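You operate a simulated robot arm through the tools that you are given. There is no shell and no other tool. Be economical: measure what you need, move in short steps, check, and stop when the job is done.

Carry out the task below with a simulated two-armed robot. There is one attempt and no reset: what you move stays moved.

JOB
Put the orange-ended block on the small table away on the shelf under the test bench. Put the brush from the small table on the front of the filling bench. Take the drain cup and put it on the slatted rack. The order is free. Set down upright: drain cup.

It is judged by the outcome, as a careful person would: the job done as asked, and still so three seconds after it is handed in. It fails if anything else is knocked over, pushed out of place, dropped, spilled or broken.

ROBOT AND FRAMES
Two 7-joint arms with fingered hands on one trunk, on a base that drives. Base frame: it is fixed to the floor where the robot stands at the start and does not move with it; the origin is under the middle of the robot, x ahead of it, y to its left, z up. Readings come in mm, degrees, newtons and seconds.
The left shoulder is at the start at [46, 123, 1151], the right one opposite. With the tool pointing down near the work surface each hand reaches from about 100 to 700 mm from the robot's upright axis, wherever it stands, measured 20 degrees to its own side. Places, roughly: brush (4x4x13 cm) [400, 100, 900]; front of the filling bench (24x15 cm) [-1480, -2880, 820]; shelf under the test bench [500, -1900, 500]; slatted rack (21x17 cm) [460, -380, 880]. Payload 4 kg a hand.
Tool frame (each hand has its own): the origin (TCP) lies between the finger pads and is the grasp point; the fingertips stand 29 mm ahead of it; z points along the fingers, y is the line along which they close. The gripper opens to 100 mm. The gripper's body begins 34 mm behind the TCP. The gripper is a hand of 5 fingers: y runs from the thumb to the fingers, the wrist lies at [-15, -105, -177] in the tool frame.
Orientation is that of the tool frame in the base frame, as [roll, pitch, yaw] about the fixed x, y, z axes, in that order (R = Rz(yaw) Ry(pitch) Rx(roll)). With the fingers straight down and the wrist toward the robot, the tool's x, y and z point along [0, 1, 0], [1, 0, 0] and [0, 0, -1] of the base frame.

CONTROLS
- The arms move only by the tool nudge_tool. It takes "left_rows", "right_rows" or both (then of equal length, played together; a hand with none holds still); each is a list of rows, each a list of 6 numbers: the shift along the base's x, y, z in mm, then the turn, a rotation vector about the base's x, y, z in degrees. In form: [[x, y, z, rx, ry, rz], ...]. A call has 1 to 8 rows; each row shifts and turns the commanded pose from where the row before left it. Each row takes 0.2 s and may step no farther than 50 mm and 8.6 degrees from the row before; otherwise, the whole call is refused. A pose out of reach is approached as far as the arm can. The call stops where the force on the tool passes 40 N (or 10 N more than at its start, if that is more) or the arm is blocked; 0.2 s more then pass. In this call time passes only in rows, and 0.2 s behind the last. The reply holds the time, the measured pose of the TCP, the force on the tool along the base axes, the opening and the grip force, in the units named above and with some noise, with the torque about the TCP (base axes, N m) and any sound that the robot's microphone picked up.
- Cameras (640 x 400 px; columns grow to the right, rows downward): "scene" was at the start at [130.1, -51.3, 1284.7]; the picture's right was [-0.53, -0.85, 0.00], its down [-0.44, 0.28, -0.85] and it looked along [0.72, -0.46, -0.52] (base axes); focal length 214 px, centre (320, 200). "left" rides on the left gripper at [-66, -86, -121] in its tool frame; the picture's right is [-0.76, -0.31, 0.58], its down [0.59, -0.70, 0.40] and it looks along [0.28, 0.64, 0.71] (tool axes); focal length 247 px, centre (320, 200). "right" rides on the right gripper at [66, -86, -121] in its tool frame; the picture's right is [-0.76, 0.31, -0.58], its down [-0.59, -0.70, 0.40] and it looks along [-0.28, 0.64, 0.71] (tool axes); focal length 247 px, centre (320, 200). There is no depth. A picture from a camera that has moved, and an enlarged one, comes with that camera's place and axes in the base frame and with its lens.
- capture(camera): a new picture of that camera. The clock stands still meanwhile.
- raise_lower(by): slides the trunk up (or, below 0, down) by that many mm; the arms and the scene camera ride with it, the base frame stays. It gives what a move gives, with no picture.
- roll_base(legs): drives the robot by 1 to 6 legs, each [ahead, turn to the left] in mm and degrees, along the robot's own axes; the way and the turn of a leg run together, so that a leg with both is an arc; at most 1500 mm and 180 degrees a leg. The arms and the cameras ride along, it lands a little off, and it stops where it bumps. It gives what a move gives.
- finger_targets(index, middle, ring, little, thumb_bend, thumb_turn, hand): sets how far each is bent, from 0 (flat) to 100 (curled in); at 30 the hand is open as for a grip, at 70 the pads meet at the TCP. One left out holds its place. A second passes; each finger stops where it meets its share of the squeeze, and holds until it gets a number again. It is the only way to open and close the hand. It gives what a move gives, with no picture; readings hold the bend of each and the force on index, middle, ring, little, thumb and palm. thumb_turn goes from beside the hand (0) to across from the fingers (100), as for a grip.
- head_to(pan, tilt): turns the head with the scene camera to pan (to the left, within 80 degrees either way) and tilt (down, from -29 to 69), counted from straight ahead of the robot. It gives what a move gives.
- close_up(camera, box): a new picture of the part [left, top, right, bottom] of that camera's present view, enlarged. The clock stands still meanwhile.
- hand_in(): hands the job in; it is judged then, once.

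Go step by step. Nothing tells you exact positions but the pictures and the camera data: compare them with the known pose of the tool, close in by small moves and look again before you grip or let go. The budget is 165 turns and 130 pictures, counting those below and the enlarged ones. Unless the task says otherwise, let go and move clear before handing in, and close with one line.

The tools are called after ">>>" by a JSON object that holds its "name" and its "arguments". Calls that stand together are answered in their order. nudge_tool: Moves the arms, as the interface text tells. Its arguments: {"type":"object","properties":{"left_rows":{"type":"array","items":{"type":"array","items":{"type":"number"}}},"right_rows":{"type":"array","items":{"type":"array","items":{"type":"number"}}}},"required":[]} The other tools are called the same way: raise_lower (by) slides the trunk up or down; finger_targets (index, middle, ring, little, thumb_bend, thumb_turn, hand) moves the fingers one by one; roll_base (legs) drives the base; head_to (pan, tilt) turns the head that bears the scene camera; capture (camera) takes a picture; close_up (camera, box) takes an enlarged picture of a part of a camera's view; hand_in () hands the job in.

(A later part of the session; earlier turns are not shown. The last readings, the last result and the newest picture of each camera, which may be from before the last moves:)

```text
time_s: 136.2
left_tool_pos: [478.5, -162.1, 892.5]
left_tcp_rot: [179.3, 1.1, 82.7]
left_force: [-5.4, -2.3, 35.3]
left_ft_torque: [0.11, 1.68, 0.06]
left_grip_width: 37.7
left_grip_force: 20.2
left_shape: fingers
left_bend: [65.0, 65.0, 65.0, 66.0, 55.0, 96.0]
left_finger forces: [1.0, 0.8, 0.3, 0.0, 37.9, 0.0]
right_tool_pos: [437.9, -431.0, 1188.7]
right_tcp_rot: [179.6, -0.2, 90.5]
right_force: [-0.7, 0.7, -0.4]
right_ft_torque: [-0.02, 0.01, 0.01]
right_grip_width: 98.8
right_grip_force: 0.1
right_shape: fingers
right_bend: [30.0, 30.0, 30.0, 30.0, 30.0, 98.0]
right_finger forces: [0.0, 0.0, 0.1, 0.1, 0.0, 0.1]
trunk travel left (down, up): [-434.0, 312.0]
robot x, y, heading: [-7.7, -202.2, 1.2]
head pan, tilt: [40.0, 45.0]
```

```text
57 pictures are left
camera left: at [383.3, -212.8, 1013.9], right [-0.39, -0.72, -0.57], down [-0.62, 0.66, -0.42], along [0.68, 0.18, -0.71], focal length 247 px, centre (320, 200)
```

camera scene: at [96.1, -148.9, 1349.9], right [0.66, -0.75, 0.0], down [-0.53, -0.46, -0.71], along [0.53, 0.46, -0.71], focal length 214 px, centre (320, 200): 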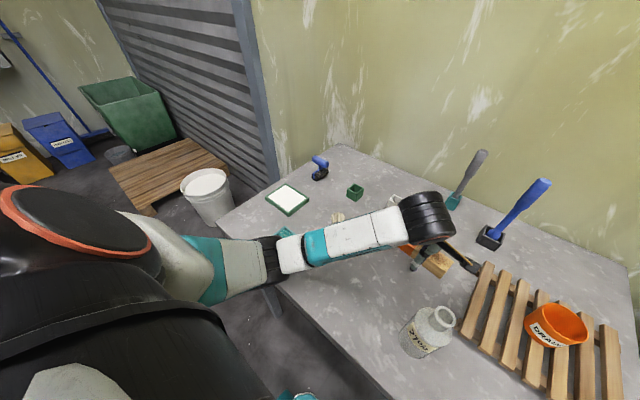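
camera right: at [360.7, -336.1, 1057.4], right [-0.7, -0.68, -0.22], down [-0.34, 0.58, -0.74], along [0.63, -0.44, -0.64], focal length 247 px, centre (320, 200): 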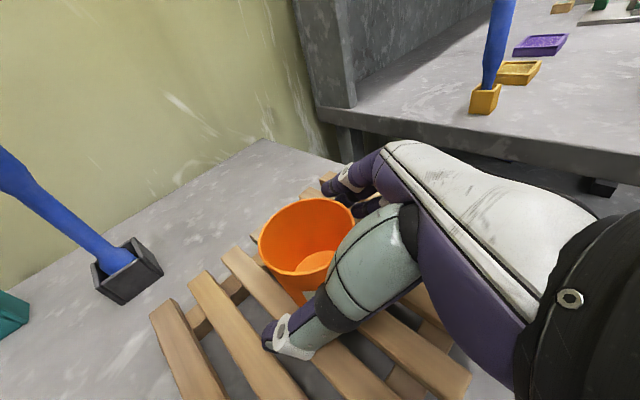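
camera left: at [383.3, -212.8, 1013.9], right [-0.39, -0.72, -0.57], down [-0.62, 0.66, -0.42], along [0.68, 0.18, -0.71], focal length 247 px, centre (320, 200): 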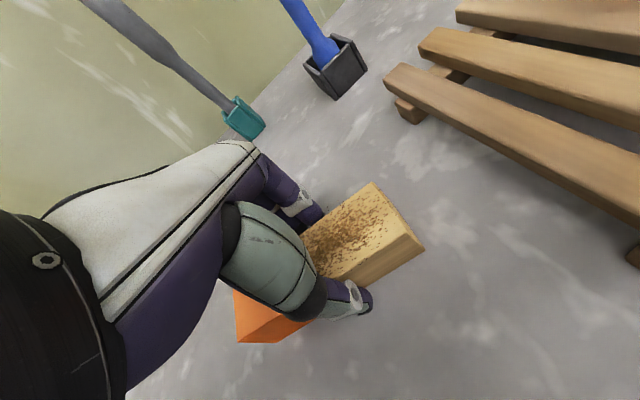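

The thumb tip is pressing the table. I lift the hand a few millimetres and let the grip settle.

>>> {"name": "nudge_tool", "arguments": {"left_rows": [[0, 0, 7, 0, 0, 0]]}}

>>> {"name": "finger_targets", "arguments": {"hand": "left", "index": 72, "middle": 72, "ring": 72, "little": 72, "thumb_bend": 66}}

>>> {"name": "capture", "arguments": {"camera": "left"}}

```text
time_s: 136.6
left_tool_pos: [479.7, -157.8, 893.0]
left_tcp_rot: [-180.0, 0.9, 83.1]
left_force: [0.2, 0.1, -0.6]
left_ft_torque: [0.01, 0.04, -0.02]
left_grip_width: 36.2
left_grip_force: 8.6
left_shape: fingers
left_bend: [63.0, 64.0, 65.0, 66.0, 55.0, 96.0]
left_finger forces: [4.2, 2.4, 1.3, 0.1, 8.1, 0.1]
right_tool_pos: [443.1, -428.8, 1185.9]
right_tcp_rot: [179.8, -0.1, 90.8]
right_force: [-0.2, 0.1, 0.0]
right_ft_torque: [0.04, 0.02, 0.0]
right_grip_width: 99.0
right_grip_force: 0.1
right_shape: fingers
right_bend: [30.0, 30.0, 30.0, 30.0, 30.0, 98.0]
right_finger forces: [0.0, 0.1, 0.0, 0.1, 0.0, 0.0]
trunk travel left (down, up): [-434.0, 312.0]
robot x, y, heading: [-5.8, -202.9, 2.1]
head pan, tilt: [40.0, 45.0]
```

```text
time_s: 137.6
left_tool_pos: [479.8, -162.1, 897.6]
left_tcp_rot: [179.5, 1.0, 82.8]
left_force: [0.3, -0.3, -1.3]
left_ft_torque: [-0.02, 0.02, 0.01]
left_grip_width: 35.4
left_grip_force: 14.4
left_shape: fingers
left_bend: [64.0, 66.0, 71.0, 72.0, 55.0, 94.0]
left_finger forces: [6.8, 4.4, 2.6, 0.8, 14.5, 0.0]
right_tool_pos: [440.6, -430.4, 1188.2]
right_tcp_rot: [179.7, -0.2, 90.6]
right_force: [-1.5, -0.4, -0.7]
right_ft_torque: [0.01, 0.01, -0.02]
right_grip_width: 98.8
right_grip_force: 0.0
right_shape: fingers
right_bend: [30.0, 30.0, 30.0, 30.0, 30.0, 98.0]
right_finger forces: [0.0, 0.0, 0.1, 0.0, 0.0, 0.1]
trunk travel left (down, up): [-434.0, 312.0]
robot x, y, heading: [-5.8, -198.5, 0.9]
head pan, tilt: [40.0, 45.0]
```

```text
56 pictures are left
camera left: at [385.4, -212.8, 1018.9], right [-0.4, -0.72, -0.56], down [-0.62, 0.66, -0.41], along [0.68, 0.19, -0.71], focal length 247 px, centre (320, 200)
```

left: 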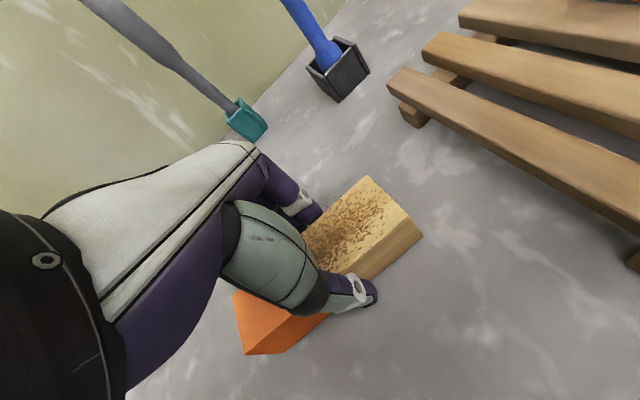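

Grip is firm at 14 N. I lift straight up and check that the block follows.

>>> {"name": "nudge_tool", "arguments": {"left_rows": [[0, 0, 20, 0, 0, 0], [0, 0, 30, 0, 0, 0], [0, 0, 35, 0, 0, 0], [0, 0, 35, 0, 0, 0]]}}

>>> {"name": "capture", "arguments": {"camera": "left"}}

>>> {"name": "close_up", "arguments": {"camera": "scene", "box": [320, 140, 520, 300]}}

```text
time_s: 138.6
left_tool_pos: [478.5, -161.4, 1017.0]
left_tcp_rot: [179.7, 1.0, 82.7]
left_force: [0.7, 1.1, -1.0]
left_ft_torque: [-0.03, -0.03, 0.0]
left_grip_width: 35.1
left_grip_force: 13.9
left_shape: fingers
left_bend: [64.0, 66.0, 71.0, 72.0, 55.0, 94.0]
left_finger forces: [6.8, 4.5, 2.5, 0.6, 14.4, 0.0]
right_tool_pos: [438.0, -431.5, 1187.3]
right_tcp_rot: [179.7, -0.2, 90.4]
right_force: [0.5, 1.0, 0.5]
right_ft_torque: [0.01, 0.05, -0.01]
right_grip_width: 98.9
right_grip_force: 0.0
right_shape: fingers
right_bend: [30.0, 30.0, 30.0, 30.0, 30.0, 98.0]
right_finger forces: [0.0, 0.1, 0.0, 0.0, 0.0, 0.1]
trunk travel left (down, up): [-434.0, 312.0]
robot x, y, heading: [-2.4, -200.7, 1.0]
head pan, tilt: [40.0, 45.0]
```

```text
55 pictures are left
camera left: at [384.9, -212.8, 1137.9], right [-0.4, -0.72, -0.56], down [-0.62, 0.67, -0.41], along [0.68, 0.18, -0.71], focal length 247 px, centre (320, 200)
```

left: 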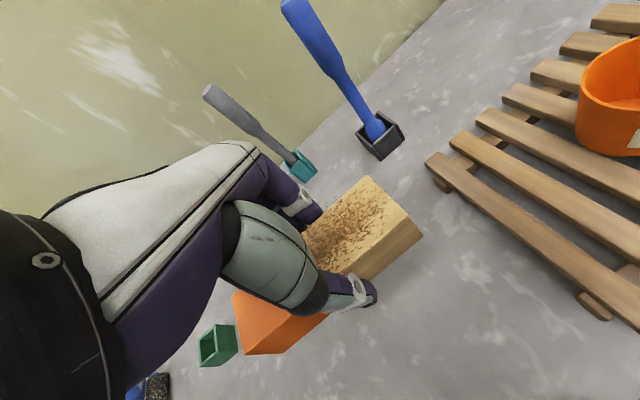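

```text
2.50 times, centred on (420, 220) of scene
camera zoom: at [94.4, -149.4, 1349.9], right [0.65, -0.76, 0.0], down [-0.54, -0.46, -0.71], along [0.53, 0.46, -0.71], focal length 536 px, centre (70, 150)
```

zoom: 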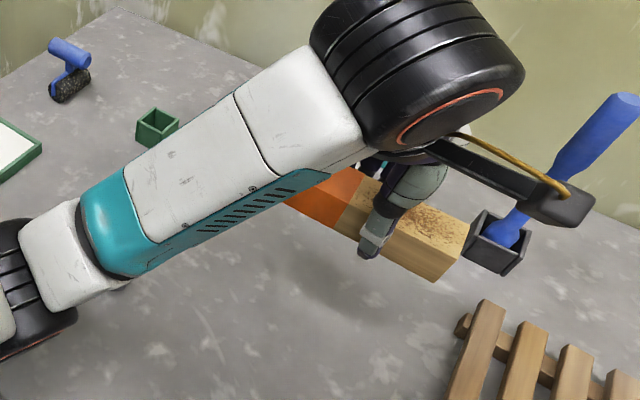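

The block is secure in the left hand. I raise, back off, and move over to about (0, 130) so the right hand can fetch the brush.

>>> {"name": "raise_lower", "arguments": {"by": 80}}

>>> {"name": "roll_base", "arguments": {"legs": [[-200, 0], [0, 57.5], [393, 0], [0, -58.5]]}}

>>> {"name": "nudge_tool", "arguments": {"right_rows": [[-15, 10, 0, 0, 0, -8], [-15, 10, 0, 0, 0, -8], [-10, 10, 0, 0, 0, -8], [0, 10, 0, 0, 0, -8], [0, 10, 0, 0, 0, -8], [0, 10, 0, 0, 0, -8], [0, 10, 0, 0, 0, -7]]}}

>>> {"name": "head_to", "arguments": {"pan": 0, "tilt": 58}}

>>> {"name": "capture", "arguments": {"camera": "scene"}}

>>> {"name": "capture", "arguments": {"camera": "right"}}

```text
time_s: 139.8
left_tool_pos: [478.0, -163.6, 1099.0]
left_tcp_rot: [179.6, 1.1, 82.4]
left_force: [-0.9, -0.7, -1.3]
left_ft_torque: [-0.04, -0.04, 0.01]
left_grip_width: 35.4
left_grip_force: 14.4
left_shape: fingers
left_bend: [64.0, 66.0, 71.0, 72.0, 55.0, 94.0]
left_finger forces: [6.8, 4.4, 2.5, 0.6, 14.4, 0.0]
right_tool_pos: [436.2, -434.1, 1266.8]
right_tcp_rot: [179.6, -0.4, 90.1]
right_force: [-0.1, 0.9, 0.5]
right_ft_torque: [-0.01, 0.02, -0.01]
right_grip_width: 98.9
right_grip_force: 0.0
right_shape: fingers
right_bend: [30.0, 30.0, 30.0, 30.0, 30.0, 98.0]
right_finger forces: [0.0, 0.0, 0.0, 0.1, 0.1, 0.0]
trunk travel left (down, up): [-514.0, 232.0]
robot x, y, heading: [-8.6, -202.1, 0.9]
head pan, tilt: [40.0, 45.0]
```

```text
time_s: 148.8
left_tool_pos: [477.9, 179.5, 1098.3]
left_tcp_rot: [179.6, 1.1, 83.3]
left_force: [-0.8, 0.2, 0.1]
left_ft_torque: [0.01, 0.05, 0.02]
left_grip_width: 34.8
left_grip_force: 13.8
left_shape: fingers
left_bend: [64.0, 66.0, 71.0, 72.0, 55.0, 94.0]
left_finger forces: [6.5, 4.2, 2.5, 0.6, 13.7, 0.0]
right_tool_pos: [439.8, -91.2, 1268.8]
right_tcp_rot: [179.6, -0.2, 91.0]
right_force: [0.0, -0.5, 0.2]
right_ft_torque: [0.03, 0.03, -0.01]
right_grip_width: 99.1
right_grip_force: 0.0
right_shape: fingers
right_bend: [30.0, 30.0, 30.0, 30.0, 30.0, 98.0]
right_finger forces: [0.0, 0.0, 0.0, 0.0, 0.0, 0.0]
trunk travel left (down, up): [-514.0, 232.0]
robot x, y, heading: [-4.6, 127.6, 1.8]
head pan, tilt: [40.0, 45.0]
```

```text
time_s: 150.3
left_tool_pos: [477.4, 179.7, 1098.3]
left_tcp_rot: [179.6, 1.0, 83.3]
left_force: [-0.6, -0.5, -1.2]
left_ft_torque: [-0.02, -0.03, -0.03]
left_grip_width: 34.8
left_grip_force: 13.8
left_shape: fingers
left_bend: [64.0, 66.0, 71.0, 72.0, 55.0, 94.0]
left_finger forces: [6.6, 4.1, 2.5, 0.4, 13.7, 0.1]
right_tool_pos: [400.8, -20.4, 1267.8]
right_tcp_rot: [179.7, -0.2, 35.7]
right_force: [-0.2, 0.6, -0.2]
right_ft_torque: [0.0, -0.01, 0.02]
right_grip_width: 98.9
right_grip_force: 0.0
right_shape: fingers
right_bend: [30.0, 30.0, 30.0, 30.0, 30.0, 98.0]
right_finger forces: [0.0, 0.0, 0.0, 0.0, 0.0, 0.0]
trunk travel left (down, up): [-514.0, 232.0]
robot x, y, heading: [-8.2, 126.1, 1.8]
head pan, tilt: [40.0, 45.0]
```

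```text
time_s: 151.4
left_tool_pos: [475.9, 179.2, 1098.8]
left_tcp_rot: [179.7, 1.1, 83.3]
left_force: [-0.2, -0.7, -1.0]
left_ft_torque: [0.01, 0.01, -0.02]
left_grip_width: 34.8
left_grip_force: 14.0
left_shape: fingers
left_bend: [64.0, 66.0, 71.0, 72.0, 55.0, 94.0]
left_finger forces: [6.6, 4.1, 2.5, 0.5, 13.7, 0.0]
right_tool_pos: [398.3, -21.6, 1266.6]
right_tcp_rot: [179.8, -0.3, 36.1]
right_force: [-0.4, -0.1, 0.1]
right_ft_torque: [0.02, 0.01, 0.04]
right_grip_width: 98.7
right_grip_force: 0.0
right_shape: fingers
right_bend: [30.0, 30.0, 30.0, 30.0, 30.0, 98.0]
right_finger forces: [0.0, 0.1, 0.0, 0.0, 0.1, 0.0]
trunk travel left (down, up): [-514.0, 232.0]
robot x, y, heading: [-7.2, 125.1, 1.9]
head pan, tilt: [0.0, 58.0]
```

```text
53 pictures are left
camera scene: at [91.5, 126.6, 1413.6], right [0.03, -1.0, 0.0], down [-0.85, -0.03, -0.53], along [0.53, 0.02, -0.85], focal length 214 px, centre (320, 200)
```

scene: 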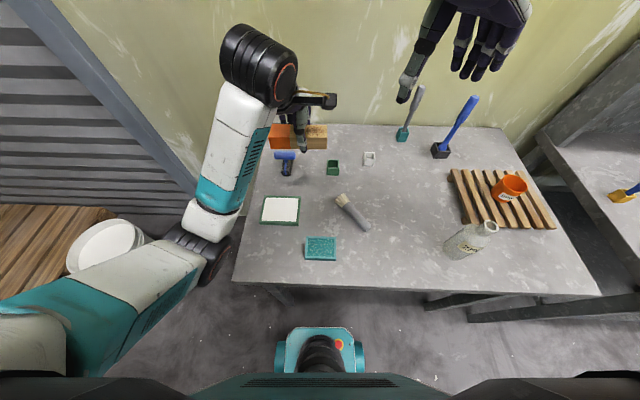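

```text
52 pictures are left
camera right: at [402.2, 87.1, 1387.5], right [-0.44, -0.69, 0.58], down [-0.89, 0.22, -0.4], along [0.15, -0.69, -0.71], focal length 247 px, centre (320, 200)
```

right: 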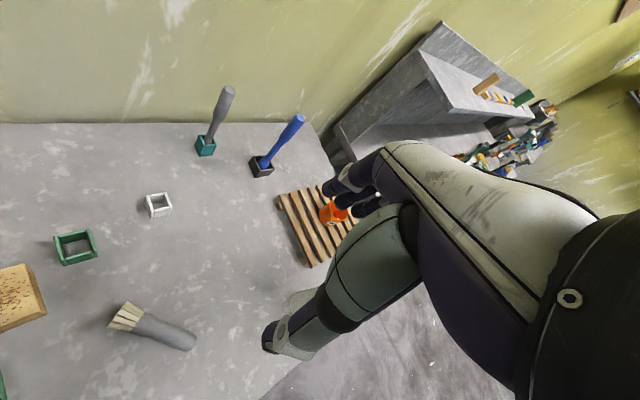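

I see the brush from two views: handle from (346, 4) to bristles at (438, 73). I bring the right hand, already turned across it, down over (385, 33).

>>> {"name": "nudge_tool", "arguments": {"right_rows": [[-2, 7, -40, 0, 0, 0], [-2, 7, -40, 0, 0, 0], [-2, 7, -40, 0, 0, 0], [-2, 7, -40, 0, 0, 0], [-2, 7, -40, 0, 0, 0], [-2, 7, -40, 0, 0, 0], [-1, 7, -35, 0, 0, 0], [0, 6, -35, 0, 0, 0]]}}

>>> {"name": "capture", "arguments": {"camera": "right"}}

>>> {"name": "capture", "arguments": {"camera": "scene"}}

```text
time_s: 153.2
left_tool_pos: [475.8, 180.1, 1097.7]
left_tcp_rot: [179.6, 1.2, 83.3]
left_force: [0.5, -0.1, -0.2]
left_ft_torque: [0.02, -0.02, 0.01]
left_grip_width: 34.9
left_grip_force: 13.5
left_shape: fingers
left_bend: [64.0, 66.0, 71.0, 72.0, 55.0, 94.0]
left_finger forces: [6.6, 4.1, 2.5, 0.4, 13.7, 0.1]
right_tool_pos: [384.9, -69.6, 1025.8]
right_tcp_rot: [179.8, -0.1, 36.0]
right_force: [-0.3, 0.3, -0.8]
right_ft_torque: [0.0, 0.02, 0.02]
right_grip_width: 98.8
right_grip_force: 0.1
right_shape: fingers
right_bend: [30.0, 30.0, 30.0, 30.0, 30.0, 98.0]
right_finger forces: [0.1, 0.0, 0.0, 0.0, 0.0, 0.0]
right hand out of reach, approached as far as the arm can: row 4, 5, 6, 7, 8
trunk travel left (down, up): [-514.0, 232.0]
robot x, y, heading: [-5.6, 124.4, 1.5]
head pan, tilt: [0.0, 58.0]
```

```text
51 pictures are left
camera right: at [388.8, 38.5, 1146.0], right [-0.44, -0.69, 0.58], down [-0.89, 0.22, -0.4], along [0.15, -0.69, -0.71], focal length 247 px, centre (320, 200)
```

right: 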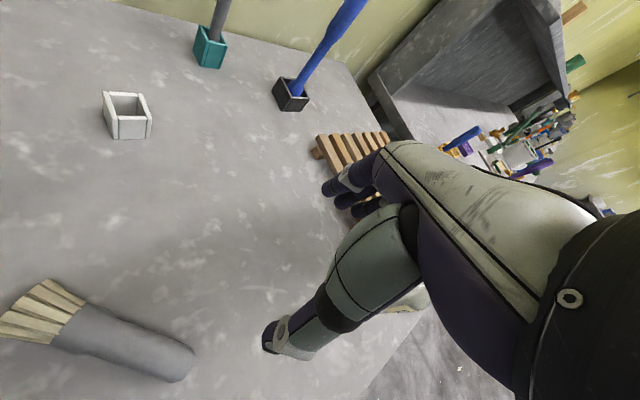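

```text
50 pictures are left
camera scene: at [91.6, 126.2, 1413.6], right [0.03, -1.0, 0.0], down [-0.85, -0.03, -0.53], along [0.53, 0.02, -0.85], focal length 214 px, centre (320, 200)
```

scene: 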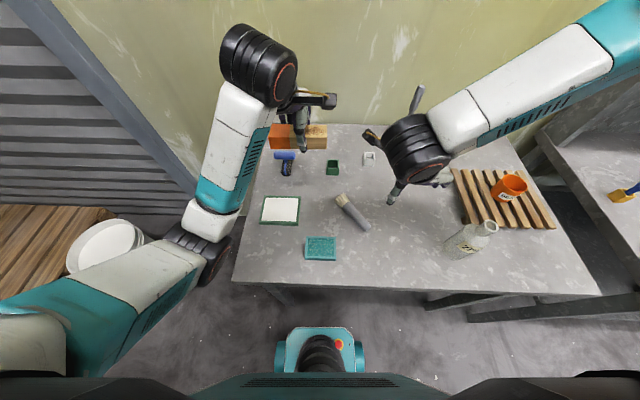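

The right arm cannot come further in at this height, so I shift the robot ~100 mm to the left, with hands raised first.

>>> {"name": "nudge_tool", "arguments": {"left_rows": [[0, 0, 30, 0, 0, 0], [0, 0, 30, 0, 0, 0], [0, 0, 30, 0, 0, 0], [0, 0, 30, 0, 0, 0]], "right_rows": [[0, 0, 20, 0, 0, 0], [0, 0, 20, 0, 0, 0], [0, 0, 20, 0, 0, 0], [0, 0, 20, 0, 0, 0]]}}

>>> {"name": "roll_base", "arguments": {"legs": [[-200, 0], [0, 27], [235, 0], [0, -28.5]]}}

>>> {"name": "capture", "arguments": {"camera": "scene"}}

```text
time_s: 154.2
left_tool_pos: [477.2, 178.8, 1218.0]
left_tcp_rot: [179.7, 1.3, 83.3]
left_force: [0.0, -0.3, -2.0]
left_ft_torque: [-0.02, -0.06, -0.03]
left_grip_width: 34.8
left_grip_force: 13.8
left_shape: fingers
left_bend: [64.0, 66.0, 71.0, 72.0, 55.0, 94.0]
left_finger forces: [6.6, 4.2, 2.4, 0.4, 13.6, 0.0]
right_tool_pos: [386.7, -67.9, 1105.3]
right_tcp_rot: [179.7, -0.1, 36.0]
right_force: [0.3, -0.2, -0.2]
right_ft_torque: [0.0, 0.03, -0.03]
right_grip_width: 98.8
right_grip_force: 0.1
right_shape: fingers
right_bend: [30.0, 30.0, 30.0, 30.0, 30.0, 98.0]
right_finger forces: [0.0, 0.0, 0.0, 0.1, 0.0, 0.0]
trunk travel left (down, up): [-514.0, 232.0]
robot x, y, heading: [-7.6, 123.4, 1.9]
head pan, tilt: [0.0, 58.0]
```

```text
time_s: 160.0
left_tool_pos: [474.8, 270.9, 1217.4]
left_tcp_rot: [179.6, 1.1, 81.9]
left_force: [-0.2, 0.8, -0.6]
left_ft_torque: [0.0, -0.02, 0.0]
left_grip_width: 34.8
left_grip_force: 13.8
left_shape: fingers
left_bend: [64.0, 66.0, 71.0, 72.0, 55.0, 94.0]
left_finger forces: [6.4, 4.1, 2.4, 0.5, 13.3, 0.0]
right_tool_pos: [378.4, 26.7, 1105.1]
right_tcp_rot: [179.7, -0.2, 34.6]
right_force: [-0.7, -0.3, 0.1]
right_ft_torque: [-0.01, -0.04, -0.02]
right_grip_width: 98.7
right_grip_force: 0.0
right_shape: fingers
right_bend: [30.0, 30.0, 30.0, 30.0, 30.0, 98.0]
right_finger forces: [0.1, 0.1, 0.0, 0.0, 0.1, 0.0]
trunk travel left (down, up): [-514.0, 232.0]
robot x, y, heading: [-13.2, 226.8, 0.2]
head pan, tilt: [0.0, 58.0]
```

```text
49 pictures are left
camera scene: at [87.3, 226.9, 1413.6], right [0.0, -1.0, 0.0], down [-0.85, 0.0, -0.53], along [0.53, 0.0, -0.85], focal length 214 px, centre (320, 200)
```

scene: 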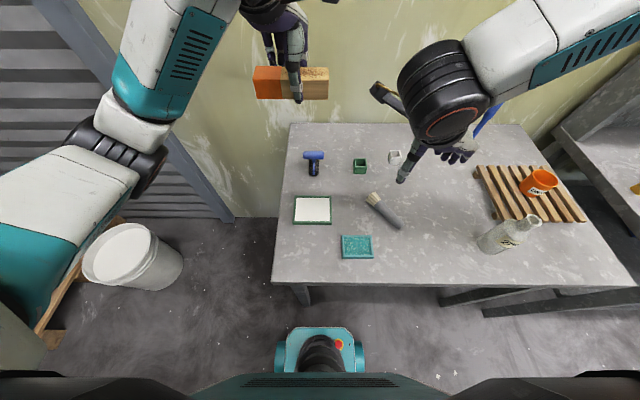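

>>> {"name": "raise_lower", "arguments": {"by": -140}}

>>> {"name": "nudge_tool", "arguments": {"right_rows": [[4, 3, -10, 0, 0, 1], [3, 3, -10, 0, 0, 0]]}}

>>> {"name": "capture", "arguments": {"camera": "right"}}

>>> {"name": "close_up", "arguments": {"camera": "scene", "box": [300, 80, 500, 240]}}

```text
time_s: 161.7
left_tool_pos: [475.5, 271.6, 1079.0]
left_tcp_rot: [179.6, 1.1, 81.8]
left_force: [0.5, -1.0, -1.3]
left_ft_torque: [0.0, -0.03, 0.03]
left_grip_width: 34.5
left_grip_force: 13.9
left_shape: fingers
left_bend: [64.0, 66.0, 71.0, 72.0, 55.0, 94.0]
left_finger forces: [6.5, 4.0, 2.4, 0.3, 13.3, 0.0]
right_tool_pos: [377.7, 25.8, 965.6]
right_tcp_rot: [179.6, -0.1, 34.5]
right_force: [-0.1, 0.2, 0.0]
right_ft_torque: [0.01, -0.03, 0.0]
right_grip_width: 98.9
right_grip_force: 0.0
right_shape: fingers
right_bend: [30.0, 30.0, 30.0, 30.0, 30.0, 98.0]
right_finger forces: [0.0, 0.0, 0.1, 0.1, 0.1, 0.1]
trunk travel left (down, up): [-374.0, 372.0]
robot x, y, heading: [-11.7, 231.5, 0.4]
head pan, tilt: [0.0, 58.0]
```

```text
time_s: 162.3
left_tool_pos: [474.3, 270.0, 1077.0]
left_tcp_rot: [179.5, 1.1, 81.9]
left_force: [0.1, -1.2, -1.5]
left_ft_torque: [-0.03, -0.02, 0.02]
left_grip_width: 34.6
left_grip_force: 13.1
left_shape: fingers
left_bend: [64.0, 66.0, 71.0, 72.0, 55.0, 94.0]
left_finger forces: [6.4, 4.0, 2.5, 0.3, 13.2, 0.1]
right_tool_pos: [385.0, 32.7, 944.8]
right_tcp_rot: [179.8, -0.2, 35.6]
right_force: [0.2, -0.2, 0.0]
right_ft_torque: [0.0, 0.0, 0.02]
right_grip_width: 98.9
right_grip_force: 0.1
right_shape: fingers
right_bend: [30.0, 30.0, 30.0, 30.0, 30.0, 98.0]
right_finger forces: [0.1, 0.0, 0.0, 0.0, 0.0, 0.0]
trunk travel left (down, up): [-374.0, 372.0]
robot x, y, heading: [-6.9, 229.0, 0.1]
head pan, tilt: [0.0, 58.0]
```

```text
48 pictures are left
camera right: at [389.1, 140.4, 1065.5], right [-0.44, -0.69, 0.58], down [-0.89, 0.23, -0.4], along [0.15, -0.69, -0.71], focal length 247 px, centre (320, 200)
```

right: 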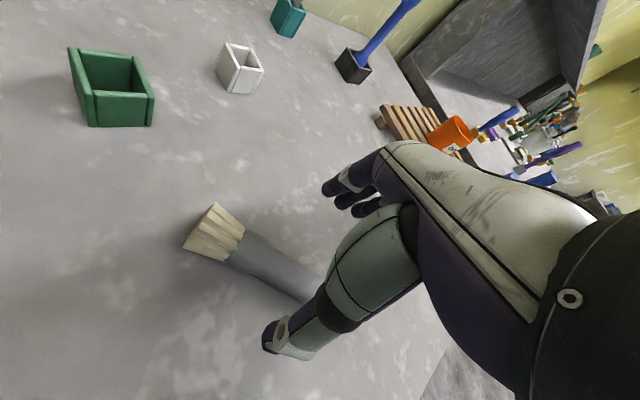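

```text
2.50 times, centred on (400, 160) of scene
camera zoom: at [107.0, 227.5, 1271.9], right [0.0, -1.0, 0.0], down [-0.85, 0.0, -0.53], along [0.53, 0.0, -0.85], focal length 536 px, centre (120, 300)
```

zoom: 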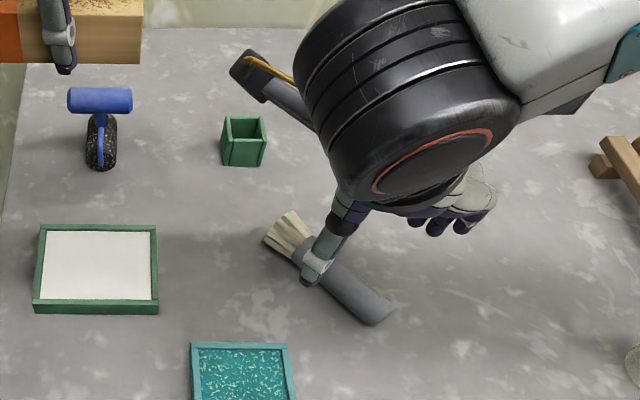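

TCP lies right over the handle's axis. I descend to z≈899 and close.

>>> {"name": "nudge_tool", "arguments": {"right_rows": [[-1, -1, -16, 0, 0, 0], [-1, -1, -16, 0, 0, 0], [0, 0, -13, 0, 0, 0]]}}

>>> {"name": "capture", "arguments": {"camera": "right"}}

```text
time_s: 163.1
left_tool_pos: [475.2, 272.1, 1078.2]
left_tcp_rot: [179.6, 1.0, 81.9]
left_force: [0.2, 0.6, -0.4]
left_ft_torque: [-0.02, 0.02, 0.0]
left_grip_width: 34.7
left_grip_force: 13.3
left_shape: fingers
left_bend: [64.0, 66.0, 71.0, 72.0, 55.0, 94.0]
left_finger forces: [6.3, 4.0, 2.4, 0.3, 13.2, 0.0]
right_tool_pos: [381.9, 31.4, 902.3]
right_tcp_rot: [179.6, -0.1, 35.5]
right_force: [0.5, -0.3, -0.3]
right_ft_torque: [0.0, 0.01, 0.0]
right_grip_width: 98.6
right_grip_force: 0.1
right_shape: fingers
right_bend: [30.0, 30.0, 30.0, 30.0, 30.0, 98.0]
right_finger forces: [0.1, 0.0, 0.1, 0.0, 0.0, 0.0]
trunk travel left (down, up): [-374.0, 372.0]
robot x, y, heading: [-10.1, 228.2, 0.4]
head pan, tilt: [0.0, 58.0]
```

```text
46 pictures are left
camera right: at [387.1, 138.5, 1022.0], right [-0.44, -0.69, 0.58], down [-0.89, 0.23, -0.4], along [0.15, -0.69, -0.71], focal length 247 px, centre (320, 200)
```

right: 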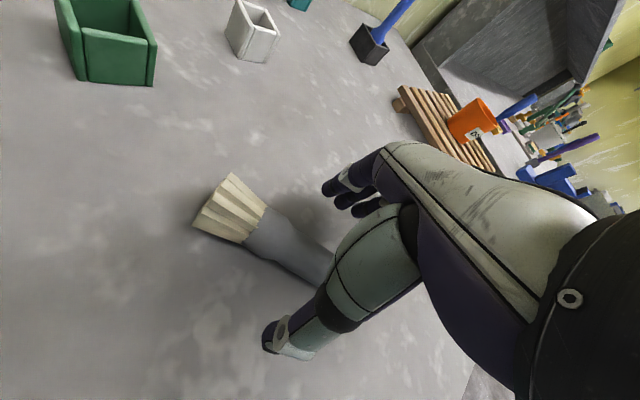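

>>> {"name": "nudge_tool", "arguments": {"right_rows": [[0, 0, -5, 0, 0, 0]]}}

>>> {"name": "finger_targets", "arguments": {"hand": "right", "index": 52, "middle": 52, "ring": 52, "little": 52, "thumb_bend": 50}}

>>> {"name": "finger_targets", "arguments": {"hand": "right", "index": 70, "middle": 70, "ring": 70, "little": 70, "thumb_bend": 66}}

>>> {"name": "capture", "arguments": {"camera": "right"}}

```text
time_s: 163.5
left_tool_pos: [474.2, 271.4, 1077.9]
left_tcp_rot: [179.5, 1.1, 81.9]
left_force: [0.1, -0.3, -0.5]
left_ft_torque: [-0.02, -0.01, -0.02]
left_grip_width: 34.6
left_grip_force: 13.4
left_shape: fingers
left_bend: [64.0, 66.0, 71.0, 72.0, 55.0, 94.0]
left_finger forces: [6.5, 4.0, 2.3, 0.3, 13.3, 0.1]
right_tool_pos: [382.5, 30.7, 896.7]
right_tcp_rot: [179.8, -0.1, 35.5]
right_force: [-0.2, -0.2, 0.0]
right_ft_torque: [-0.01, 0.02, -0.01]
right_grip_width: 98.9
right_grip_force: 0.1
right_shape: fingers
right_bend: [30.0, 30.0, 30.0, 30.0, 30.0, 98.0]
right_finger forces: [0.1, 0.0, 0.0, 0.0, 0.0, 0.0]
trunk travel left (down, up): [-374.0, 372.0]
robot x, y, heading: [-8.1, 229.8, 0.4]
head pan, tilt: [0.0, 58.0]
```

```text
time_s: 164.5
left_tool_pos: [474.5, 271.1, 1077.2]
left_tcp_rot: [179.6, 1.1, 81.9]
left_force: [-0.1, -0.1, -1.2]
left_ft_torque: [0.0, 0.03, 0.0]
left_grip_width: 34.6
left_grip_force: 12.7
left_shape: fingers
left_bend: [64.0, 66.0, 71.0, 72.0, 55.0, 94.0]
left_finger forces: [6.3, 4.0, 2.4, 0.4, 13.4, 0.2]
right_tool_pos: [382.2, 31.3, 896.3]
right_tcp_rot: [179.8, -0.1, 35.6]
right_force: [0.3, -0.2, -0.1]
right_ft_torque: [0.0, -0.04, -0.01]
right_grip_width: 48.2
right_grip_force: 0.1
right_shape: fingers
right_bend: [52.0, 52.0, 52.0, 52.0, 50.0, 98.0]
right_finger forces: [0.0, 0.0, 0.0, 0.1, 0.0, 0.0]
trunk travel left (down, up): [-374.0, 372.0]
robot x, y, heading: [-10.2, 228.6, 0.5]
head pan, tilt: [0.0, 58.0]
```

```text
time_s: 165.5
left_tool_pos: [474.8, 271.2, 1077.9]
left_tcp_rot: [179.6, 1.1, 82.0]
left_force: [0.5, -0.8, -1.1]
left_ft_torque: [-0.01, 0.03, 0.0]
left_grip_width: 34.4
left_grip_force: 13.4
left_shape: fingers
left_bend: [64.0, 66.0, 71.0, 72.0, 55.0, 94.0]
left_finger forces: [6.4, 4.1, 2.4, 0.4, 13.2, 0.0]
right_tool_pos: [383.5, 31.4, 896.8]
right_tcp_rot: [179.7, -0.2, 35.6]
right_force: [-0.5, -0.6, -0.1]
right_ft_torque: [0.0, -0.03, -0.02]
right_grip_width: 20.8
right_grip_force: 5.8
right_shape: fingers
right_bend: [66.0, 67.0, 69.0, 70.0, 61.0, 96.0]
right_finger forces: [3.7, 2.1, 0.7, 0.0, 6.4, 0.1]
trunk travel left (down, up): [-374.0, 372.0]
robot x, y, heading: [-7.0, 228.2, 0.4]
head pan, tilt: [0.0, 58.0]
```

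```text
45 pictures are left
camera right: at [386.8, 138.7, 1016.7], right [-0.44, -0.69, 0.58], down [-0.89, 0.23, -0.4], along [0.15, -0.69, -0.71], focal length 247 px, centre (320, 200)
```

right: 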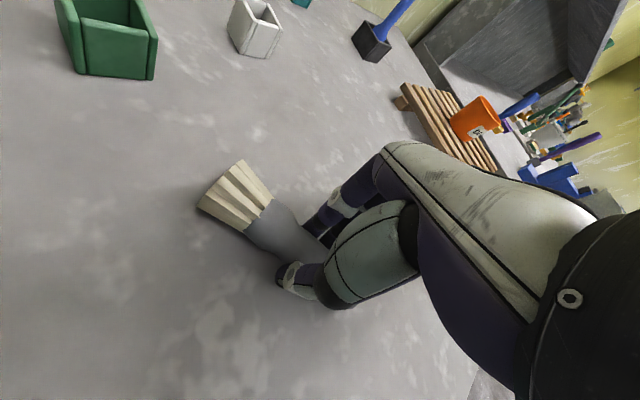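

The fingers hold the handle; I squeeze a little more and lift.

>>> {"name": "finger_targets", "arguments": {"hand": "right", "index": 78, "middle": 80, "ring": 82, "little": 82, "thumb_bend": 74}}

>>> {"name": "nudge_tool", "arguments": {"right_rows": [[0, 0, 20, 0, 0, 0], [0, 0, 30, 0, 0, 0], [0, 0, 35, 0, 0, 0], [0, 0, 35, 0, 0, 0]]}}

>>> {"name": "raise_lower", "arguments": {"by": 120}}

>>> {"name": "capture", "arguments": {"camera": "right"}}

>>> {"name": "capture", "arguments": {"camera": "scene"}}

```text
time_s: 166.5
left_tool_pos: [473.9, 271.9, 1078.3]
left_tcp_rot: [179.7, 1.1, 81.9]
left_force: [-1.0, -0.3, -1.3]
left_ft_torque: [0.02, -0.01, 0.0]
left_grip_width: 34.5
left_grip_force: 13.3
left_shape: fingers
left_bend: [64.0, 66.0, 71.0, 72.0, 55.0, 94.0]
left_finger forces: [6.4, 4.0, 2.4, 0.3, 13.2, 0.0]
right_tool_pos: [382.5, 30.5, 897.2]
right_tcp_rot: [179.8, -0.1, 35.6]
right_force: [-0.5, 0.0, -0.5]
right_ft_torque: [-0.02, 0.0, -0.02]
right_grip_width: 20.2
right_grip_force: 19.1
right_shape: fingers
right_bend: [76.0, 77.0, 81.0, 82.0, 62.0, 93.0]
right_finger forces: [11.6, 4.4, 3.3, 0.0, 18.1, 0.0]
trunk travel left (down, up): [-374.0, 372.0]
robot x, y, heading: [-14.8, 227.3, 0.3]
head pan, tilt: [0.0, 58.0]
```

```text
time_s: 167.5
left_tool_pos: [475.2, 271.3, 1076.8]
left_tcp_rot: [179.6, 1.1, 81.9]
left_force: [0.3, -0.3, -0.4]
left_ft_torque: [-0.03, -0.02, 0.01]
left_grip_width: 34.6
left_grip_force: 13.3
left_shape: fingers
left_bend: [64.0, 66.0, 71.0, 72.0, 55.0, 94.0]
left_finger forces: [6.5, 4.0, 2.4, 0.3, 13.3, 0.1]
right_tool_pos: [382.8, 30.8, 1017.7]
right_tcp_rot: [179.7, -0.2, 35.7]
right_force: [0.3, -0.3, -1.0]
right_ft_torque: [-0.04, 0.01, -0.03]
right_grip_width: 20.1
right_grip_force: 18.1
right_shape: fingers
right_bend: [76.0, 78.0, 81.0, 82.0, 62.0, 93.0]
right_finger forces: [10.9, 4.3, 3.9, 0.1, 18.0, 0.0]
trunk travel left (down, up): [-374.0, 372.0]
robot x, y, heading: [-10.5, 228.4, 0.2]
head pan, tilt: [0.0, 58.0]
```

```text
time_s: 169.0
left_tool_pos: [475.0, 270.8, 1197.3]
left_tcp_rot: [179.6, 1.0, 81.9]
left_force: [0.3, -0.3, -0.7]
left_ft_torque: [0.01, -0.03, 0.01]
left_grip_width: 34.5
left_grip_force: 12.9
left_shape: fingers
left_bend: [64.0, 66.0, 71.0, 72.0, 55.0, 94.0]
left_finger forces: [6.5, 4.0, 2.4, 0.4, 13.3, 0.0]
right_tool_pos: [382.4, 30.3, 1135.3]
right_tcp_rot: [179.7, -0.2, 35.6]
right_force: [-0.4, 0.6, -0.6]
right_ft_torque: [0.0, 0.0, 0.02]
right_grip_width: 20.0
right_grip_force: 18.7
right_shape: fingers
right_bend: [76.0, 78.0, 81.0, 82.0, 62.0, 93.0]
right_finger forces: [10.9, 4.2, 3.8, 0.0, 18.1, 0.0]
trunk travel left (down, up): [-494.0, 252.0]
robot x, y, heading: [-11.8, 229.5, 0.4]
head pan, tilt: [0.0, 58.0]
```

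```text
44 pictures are left
camera right: at [386.8, 138.5, 1255.3], right [-0.44, -0.69, 0.58], down [-0.89, 0.23, -0.4], along [0.15, -0.69, -0.71], focal length 247 px, centre (320, 200)
```

right: 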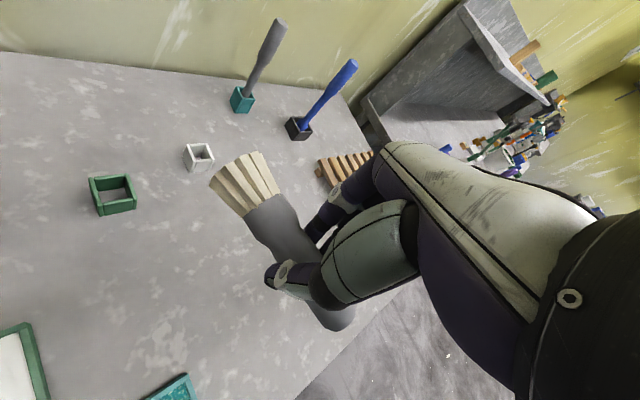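

```text
43 pictures are left
camera scene: at [89.4, 227.4, 1393.3], right [0.0, -1.0, 0.0], down [-0.85, 0.0, -0.53], along [0.53, 0.0, -0.85], focal length 214 px, centre (320, 200)
```

scene: 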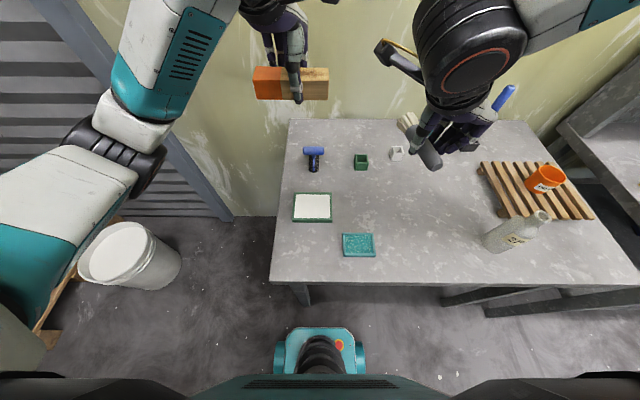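

Both objects are held. I back off and drive down the aisle to the test bench's far part, then look for free shelf space.

>>> {"name": "roll_base", "arguments": {"legs": [[-300, 0], [0, -90.4], [1500, 0], [560, 0]]}}

>>> {"name": "head_to", "arguments": {"pan": 70, "tilt": 35}}

>>> {"name": "capture", "arguments": {"camera": "scene"}}

```text
time_s: 184.9
left_tool_pos: [-275.7, -2345.0, 1197.6]
left_tcp_rot: [179.6, 1.0, -8.5]
left_force: [0.4, -0.3, -1.0]
left_ft_torque: [-0.02, 0.03, 0.0]
left_grip_width: 33.9
left_grip_force: 12.8
left_shape: fingers
left_bend: [64.0, 66.0, 71.0, 72.0, 56.0, 94.0]
left_finger forces: [6.2, 4.1, 2.4, 0.2, 12.9, 0.1]
right_tool_pos: [-515.3, -2249.7, 1134.7]
right_tcp_rot: [179.6, 0.0, -54.7]
right_force: [-0.3, 0.2, -0.8]
right_ft_torque: [0.01, -0.01, 0.01]
right_grip_width: 19.8
right_grip_force: 18.5
right_shape: fingers
right_bend: [76.0, 78.0, 81.0, 82.0, 62.0, 93.0]
right_finger forces: [10.8, 4.1, 3.8, 0.1, 17.7, 0.1]
trunk travel left (down, up): [-494.0, 252.0]
robot x, y, heading: [-314.5, -1852.6, -90.1]
head pan, tilt: [0.0, 58.0]
```

```text
time_s: 186.3
left_tool_pos: [-274.9, -2344.0, 1198.0]
left_tcp_rot: [179.6, 1.1, -8.5]
left_force: [0.1, 0.0, -0.1]
left_ft_torque: [0.02, 0.02, -0.01]
left_grip_width: 34.4
left_grip_force: 12.4
left_shape: fingers
left_bend: [64.0, 66.0, 71.0, 72.0, 56.0, 94.0]
left_finger forces: [6.2, 4.0, 2.4, 0.3, 12.9, 0.0]
right_tool_pos: [-515.5, -2250.0, 1135.7]
right_tcp_rot: [179.7, 0.0, -54.9]
right_force: [0.2, -0.7, -1.5]
right_ft_torque: [-0.02, 0.0, -0.02]
right_grip_width: 20.0
right_grip_force: 18.1
right_shape: fingers
right_bend: [76.0, 78.0, 81.0, 82.0, 62.0, 93.0]
right_finger forces: [10.9, 4.1, 3.8, 0.0, 17.6, 0.1]
trunk travel left (down, up): [-494.0, 252.0]
robot x, y, heading: [-313.9, -1857.3, -89.9]
head pan, tilt: [70.0, 35.0]
```

```text
42 pictures are left
camera scene: at [-235.3, -1924.2, 1425.3], right [-0.34, -0.94, 0.0], down [-0.54, 0.2, -0.82], along [0.77, -0.28, -0.57], focal length 214 px, centre (320, 200)
```

scene: 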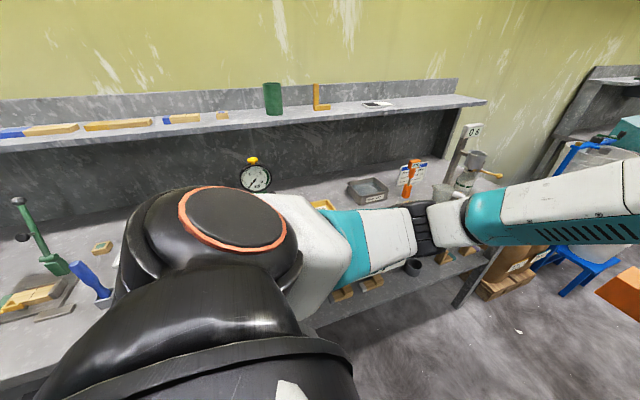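

>>> {"name": "roll_base", "arguments": {"legs": [[-60, 0], [0, 90]]}}

>>> {"name": "head_to", "arguments": {"pan": -10, "tilt": 45}}

>>> {"name": "capture", "arguments": {"camera": "scene"}}

```text
time_s: 191.1
left_tool_pos: [173.2, -1774.8, 1197.4]
left_tcp_rot: [179.6, 1.2, 79.6]
left_force: [-1.0, 0.7, -1.7]
left_ft_torque: [-0.03, 0.02, -0.01]
left_grip_width: 34.0
left_grip_force: 11.8
left_shape: fingers
left_bend: [64.0, 67.0, 71.0, 72.0, 56.0, 94.0]
left_finger forces: [6.0, 3.9, 2.2, 0.3, 12.4, 0.0]
right_tool_pos: [70.6, -2011.5, 1135.2]
right_tcp_rot: [179.7, -0.1, 33.4]
right_force: [-0.2, 0.2, 0.0]
right_ft_torque: [-0.01, 0.02, -0.05]
right_grip_width: 19.6
right_grip_force: 17.9
right_shape: fingers
right_bend: [76.0, 78.0, 81.0, 82.0, 62.0, 93.0]
right_finger forces: [10.6, 4.2, 3.6, 0.1, 17.3, 0.1]
trunk travel left (down, up): [-494.0, 252.0]
robot x, y, heading: [-313.1, -1796.5, -1.7]
head pan, tilt: [70.0, 35.0]
```

```text
time_s: 192.7
left_tool_pos: [172.6, -1774.9, 1198.0]
left_tcp_rot: [179.6, 1.1, 79.7]
left_force: [0.0, 0.1, -1.2]
left_ft_torque: [0.0, -0.02, -0.01]
left_grip_width: 34.1
left_grip_force: 11.8
left_shape: fingers
left_bend: [64.0, 67.0, 71.0, 72.0, 56.0, 94.0]
left_finger forces: [6.0, 3.9, 2.3, 0.3, 12.5, 0.1]
right_tool_pos: [71.9, -2012.8, 1135.3]
right_tcp_rot: [179.7, -0.1, 33.4]
right_force: [-0.9, -0.9, -0.2]
right_ft_torque: [-0.01, 0.01, 0.01]
right_grip_width: 19.6
right_grip_force: 18.2
right_shape: fingers
right_bend: [76.0, 78.0, 81.0, 82.0, 62.0, 93.0]
right_finger forces: [10.8, 4.1, 3.6, 0.0, 17.4, 0.0]
trunk travel left (down, up): [-494.0, 252.0]
robot x, y, heading: [-313.1, -1798.6, -2.0]
head pan, tilt: [-10.0, 45.0]
```

```text
41 pictures are left
camera scene: at [-203.5, -1818.5, 1410.5], right [-0.21, -0.98, 0.0], down [-0.69, 0.15, -0.71], along [0.69, -0.15, -0.71], focal length 214 px, centre (320, 200)
```

scene: 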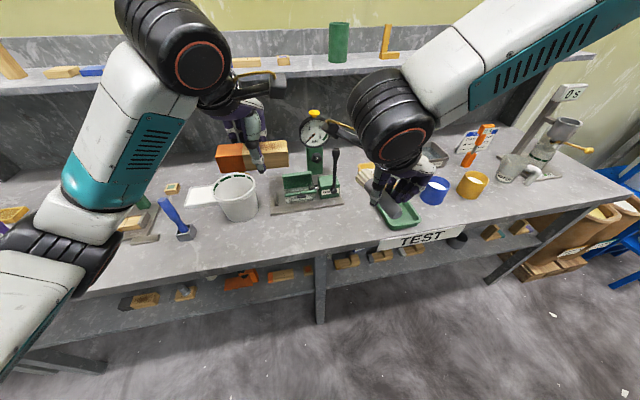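

I back away from the bench edge, then lower the trunk for a view of the shelf.

>>> {"name": "roll_base", "arguments": {"legs": [[-230, 0]]}}

>>> {"name": "raise_lower", "arguments": {"by": -400}}

>>> {"name": "head_to", "arguments": {"pan": 0, "tilt": 30}}

>>> {"name": "capture", "arguments": {"camera": "scene"}}

```text
time_s: 194.4
left_tool_pos: [-57.4, -1765.8, 1198.4]
left_tcp_rot: [179.6, 1.0, 79.9]
left_force: [-0.7, 0.2, -0.8]
left_ft_torque: [-0.04, -0.01, 0.0]
left_grip_width: 33.5
left_grip_force: 12.6
left_shape: fingers
left_bend: [64.0, 67.0, 71.0, 72.0, 56.0, 94.0]
left_finger forces: [6.0, 3.9, 2.3, 0.3, 12.4, 0.0]
right_tool_pos: [-157.8, -2003.1, 1135.6]
right_tcp_rot: [179.7, -0.2, 33.6]
right_force: [-0.1, 0.0, 0.0]
right_ft_torque: [0.01, 0.0, 0.03]
right_grip_width: 19.7
right_grip_force: 18.1
right_shape: fingers
right_bend: [76.0, 78.0, 81.0, 82.0, 62.0, 93.0]
right_finger forces: [10.7, 4.3, 3.6, 0.1, 17.4, 0.0]
trunk travel left (down, up): [-494.0, 252.0]
robot x, y, heading: [-543.6, -1793.7, -1.7]
head pan, tilt: [-10.0, 45.0]
```

```text
time_s: 198.2
left_tool_pos: [-56.8, -1766.5, 797.0]
left_tcp_rot: [179.6, 1.1, 80.0]
left_force: [-0.6, 0.1, -1.6]
left_ft_torque: [-0.03, 0.0, 0.01]
left_grip_width: 33.6
left_grip_force: 12.1
left_shape: fingers
left_bend: [64.0, 67.0, 71.0, 72.0, 56.0, 94.0]
left_finger forces: [6.1, 3.8, 2.3, 0.0, 12.5, 0.0]
right_tool_pos: [-139.9, -2003.8, 671.5]
right_tcp_rot: [-173.8, 9.1, 34.1]
right_force: [0.3, 0.4, -0.3]
right_ft_torque: [-0.05, 0.03, 0.01]
right_grip_width: 19.8
right_grip_force: 17.5
right_shape: fingers
right_bend: [76.0, 78.0, 81.0, 82.0, 62.0, 93.0]
right_finger forces: [10.8, 4.2, 3.5, 0.0, 17.4, 0.0]
trunk travel left (down, up): [-94.0, 652.0]
robot x, y, heading: [-544.4, -1790.2, -1.7]
head pan, tilt: [-10.0, 45.0]
```

```text
time_s: 199.0
left_tool_pos: [-57.3, -1765.8, 797.9]
left_tcp_rot: [179.7, 1.0, 79.9]
left_force: [0.1, 0.1, -0.8]
left_ft_torque: [0.02, -0.01, -0.02]
left_grip_width: 33.6
left_grip_force: 13.0
left_shape: fingers
left_bend: [64.0, 67.0, 71.0, 72.0, 56.0, 94.0]
left_finger forces: [6.0, 4.0, 2.4, 0.2, 12.4, 0.0]
right_tool_pos: [-137.9, -2003.8, 671.0]
right_tcp_rot: [-173.7, 9.0, 34.1]
right_force: [-0.4, 0.2, -0.7]
right_ft_torque: [-0.02, 0.05, 0.0]
right_grip_width: 19.6
right_grip_force: 17.9
right_shape: fingers
right_bend: [76.0, 78.0, 81.0, 82.0, 62.0, 93.0]
right_finger forces: [10.7, 4.2, 3.5, 0.0, 17.4, 0.0]
trunk travel left (down, up): [-94.0, 652.0]
robot x, y, heading: [-542.3, -1792.1, -1.8]
head pan, tilt: [0.0, 30.0]
```

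```text
40 pictures are left
camera scene: at [-308.8, -1800.4, 1021.0], right [-0.03, -1.0, 0.0], down [-0.5, 0.02, -0.87], along [0.86, -0.03, -0.5], focal length 214 px, centre (320, 200)
```

scene: 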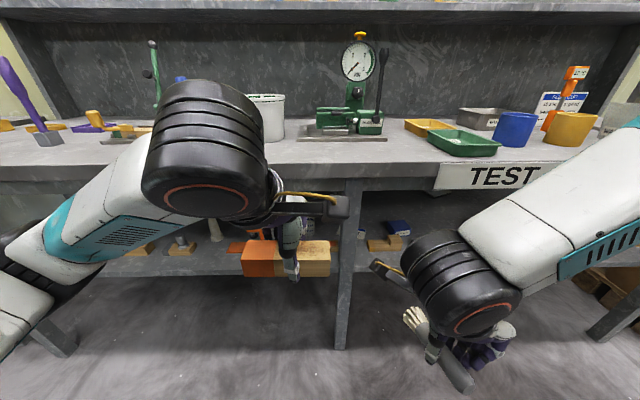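

>>> {"name": "capture", "arguments": {"camera": "left"}}

>>> {"name": "close_up", "arguments": {"camera": "scene", "box": [90, 190, 450, 310]}}

```text
39 pictures are left
camera left: at [-153.6, -1812.2, 918.9], right [-0.43, -0.7, -0.56], down [-0.59, 0.69, -0.41], along [0.68, 0.15, -0.71], focal length 247 px, centre (320, 200)
```

left: 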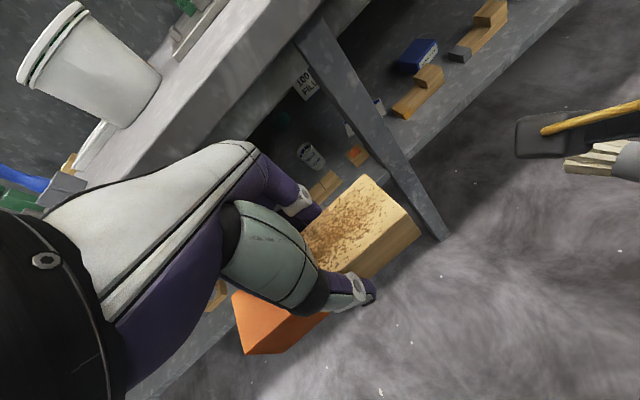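

```text
1.78 times, centred on (270, 250) of scene
camera zoom: at [-308.8, -1800.4, 1021.0], right [-0.03, -1.0, 0.0], down [-0.5, 0.02, -0.87], along [0.86, -0.03, -0.5], focal length 381 px, centre (409, 111)
```

zoom: 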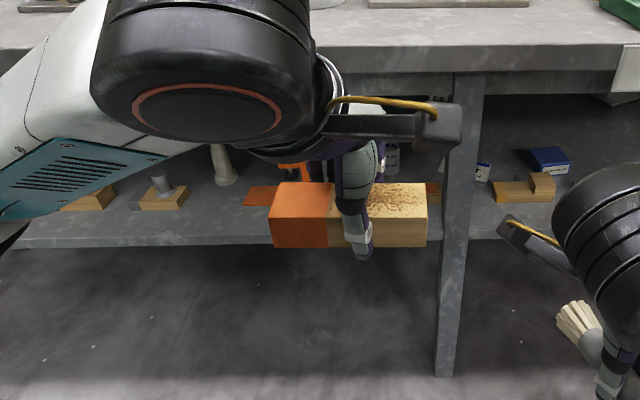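

The nearest bays are crowded, but the cup's old spot around (215, −980) is wide open on the same shelf. I tuck the right hand, reach the left out a little, and drive back there.

>>> {"name": "nudge_tool", "arguments": {"left_rows": [[18, 0, 0, 0, 0, 2], [18, 0, 0, 0, 0, 2], [18, 0, 0, 0, 0, 2], [18, 0, 0, 0, 0, 2]], "right_rows": [[-20, -15, 10, 0, 0, 0], [-20, -15, 10, 0, 0, 0], [-20, -15, 10, 0, 0, 0], [-20, -15, 10, 0, 0, 0]]}}

>>> {"name": "roll_base", "arguments": {"legs": [[0, 91.8], [755, 0], [0, -90]]}}

>>> {"name": "head_to", "arguments": {"pan": 0, "tilt": 35}}

>>> {"name": "capture", "arguments": {"camera": "scene"}}

```text
time_s: 200.0
left_tool_pos: [15.4, -1766.3, 797.4]
left_tcp_rot: [179.6, 1.1, 87.9]
left_force: [0.2, 0.6, 0.0]
left_ft_torque: [0.0, 0.0, -0.02]
left_grip_width: 33.8
left_grip_force: 12.3
left_shape: fingers
left_bend: [64.0, 67.0, 71.0, 72.0, 56.0, 94.0]
left_finger forces: [6.0, 3.9, 2.3, 0.1, 12.4, 0.0]
right_tool_pos: [-129.5, -2049.3, 706.0]
right_tcp_rot: [-173.8, 9.0, 34.1]
right_force: [-0.1, 0.6, -0.5]
right_ft_torque: [-0.01, 0.0, -0.01]
right_grip_width: 19.5
right_grip_force: 17.8
right_shape: fingers
right_bend: [76.0, 78.0, 81.0, 82.0, 62.0, 93.0]
right_finger forces: [10.7, 4.3, 3.5, 0.1, 17.3, 0.1]
right hand out of reach, approached as far as the arm can: row 1, 2, 3, 4
trunk travel left (down, up): [-94.0, 652.0]
robot x, y, heading: [-539.0, -1794.3, -1.8]
head pan, tilt: [0.0, 30.0]
```

```text
time_s: 212.1
left_tool_pos: [4.4, -968.0, 797.1]
left_tcp_rot: [179.6, 1.1, 90.5]
left_force: [-0.2, -0.1, 0.0]
left_ft_torque: [-0.02, -0.01, -0.02]
left_grip_width: 33.0
left_grip_force: 11.6
left_shape: fingers
left_bend: [64.0, 67.0, 71.0, 72.0, 56.0, 94.0]
left_finger forces: [5.6, 3.7, 2.1, 0.0, 11.6, 0.0]
right_tool_pos: [-126.6, -1257.5, 706.8]
right_tcp_rot: [-173.7, 9.2, 36.8]
right_force: [0.3, 0.0, -1.5]
right_ft_torque: [0.01, -0.01, 0.01]
right_grip_width: 19.2
right_grip_force: 16.3
right_shape: fingers
right_bend: [76.0, 78.0, 82.0, 82.0, 62.0, 93.0]
right_finger forces: [10.2, 4.4, 2.8, 0.0, 15.9, 0.1]
trunk travel left (down, up): [-94.0, 652.0]
robot x, y, heading: [-550.9, -1020.9, 1.2]
head pan, tilt: [0.0, 30.0]
```

```text
time_s: 212.8
left_tool_pos: [3.1, -967.6, 797.6]
left_tcp_rot: [179.5, 1.2, 90.7]
left_force: [-0.1, -0.1, -0.4]
left_ft_torque: [0.01, -0.02, 0.0]
left_grip_width: 32.9
left_grip_force: 11.8
left_shape: fingers
left_bend: [64.0, 67.0, 71.0, 72.0, 56.0, 94.0]
left_finger forces: [5.6, 3.7, 2.1, 0.0, 11.6, 0.0]
right_tool_pos: [-127.3, -1256.5, 705.3]
right_tcp_rot: [-173.6, 9.0, 36.7]
right_force: [-0.6, 0.1, -1.1]
right_ft_torque: [-0.02, 0.05, 0.01]
right_grip_width: 19.1
right_grip_force: 16.5
right_shape: fingers
right_bend: [76.0, 78.0, 82.0, 82.0, 62.0, 93.0]
right_finger forces: [10.1, 4.4, 2.8, 0.0, 15.9, 0.0]
trunk travel left (down, up): [-94.0, 652.0]
robot x, y, heading: [-555.2, -1018.4, 1.0]
head pan, tilt: [0.0, 35.0]
```

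```text
37 pictures are left
camera scene: at [-320.7, -1017.2, 1013.3], right [0.02, -1.0, 0.0], down [-0.57, -0.01, -0.82], along [0.82, 0.01, -0.57], focal length 214 px, centre (320, 200)
```

scene: 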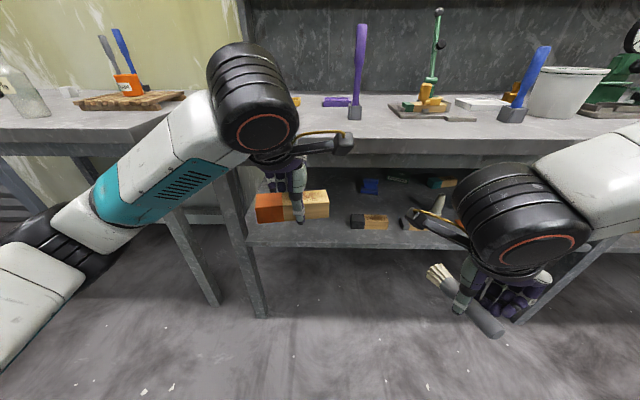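

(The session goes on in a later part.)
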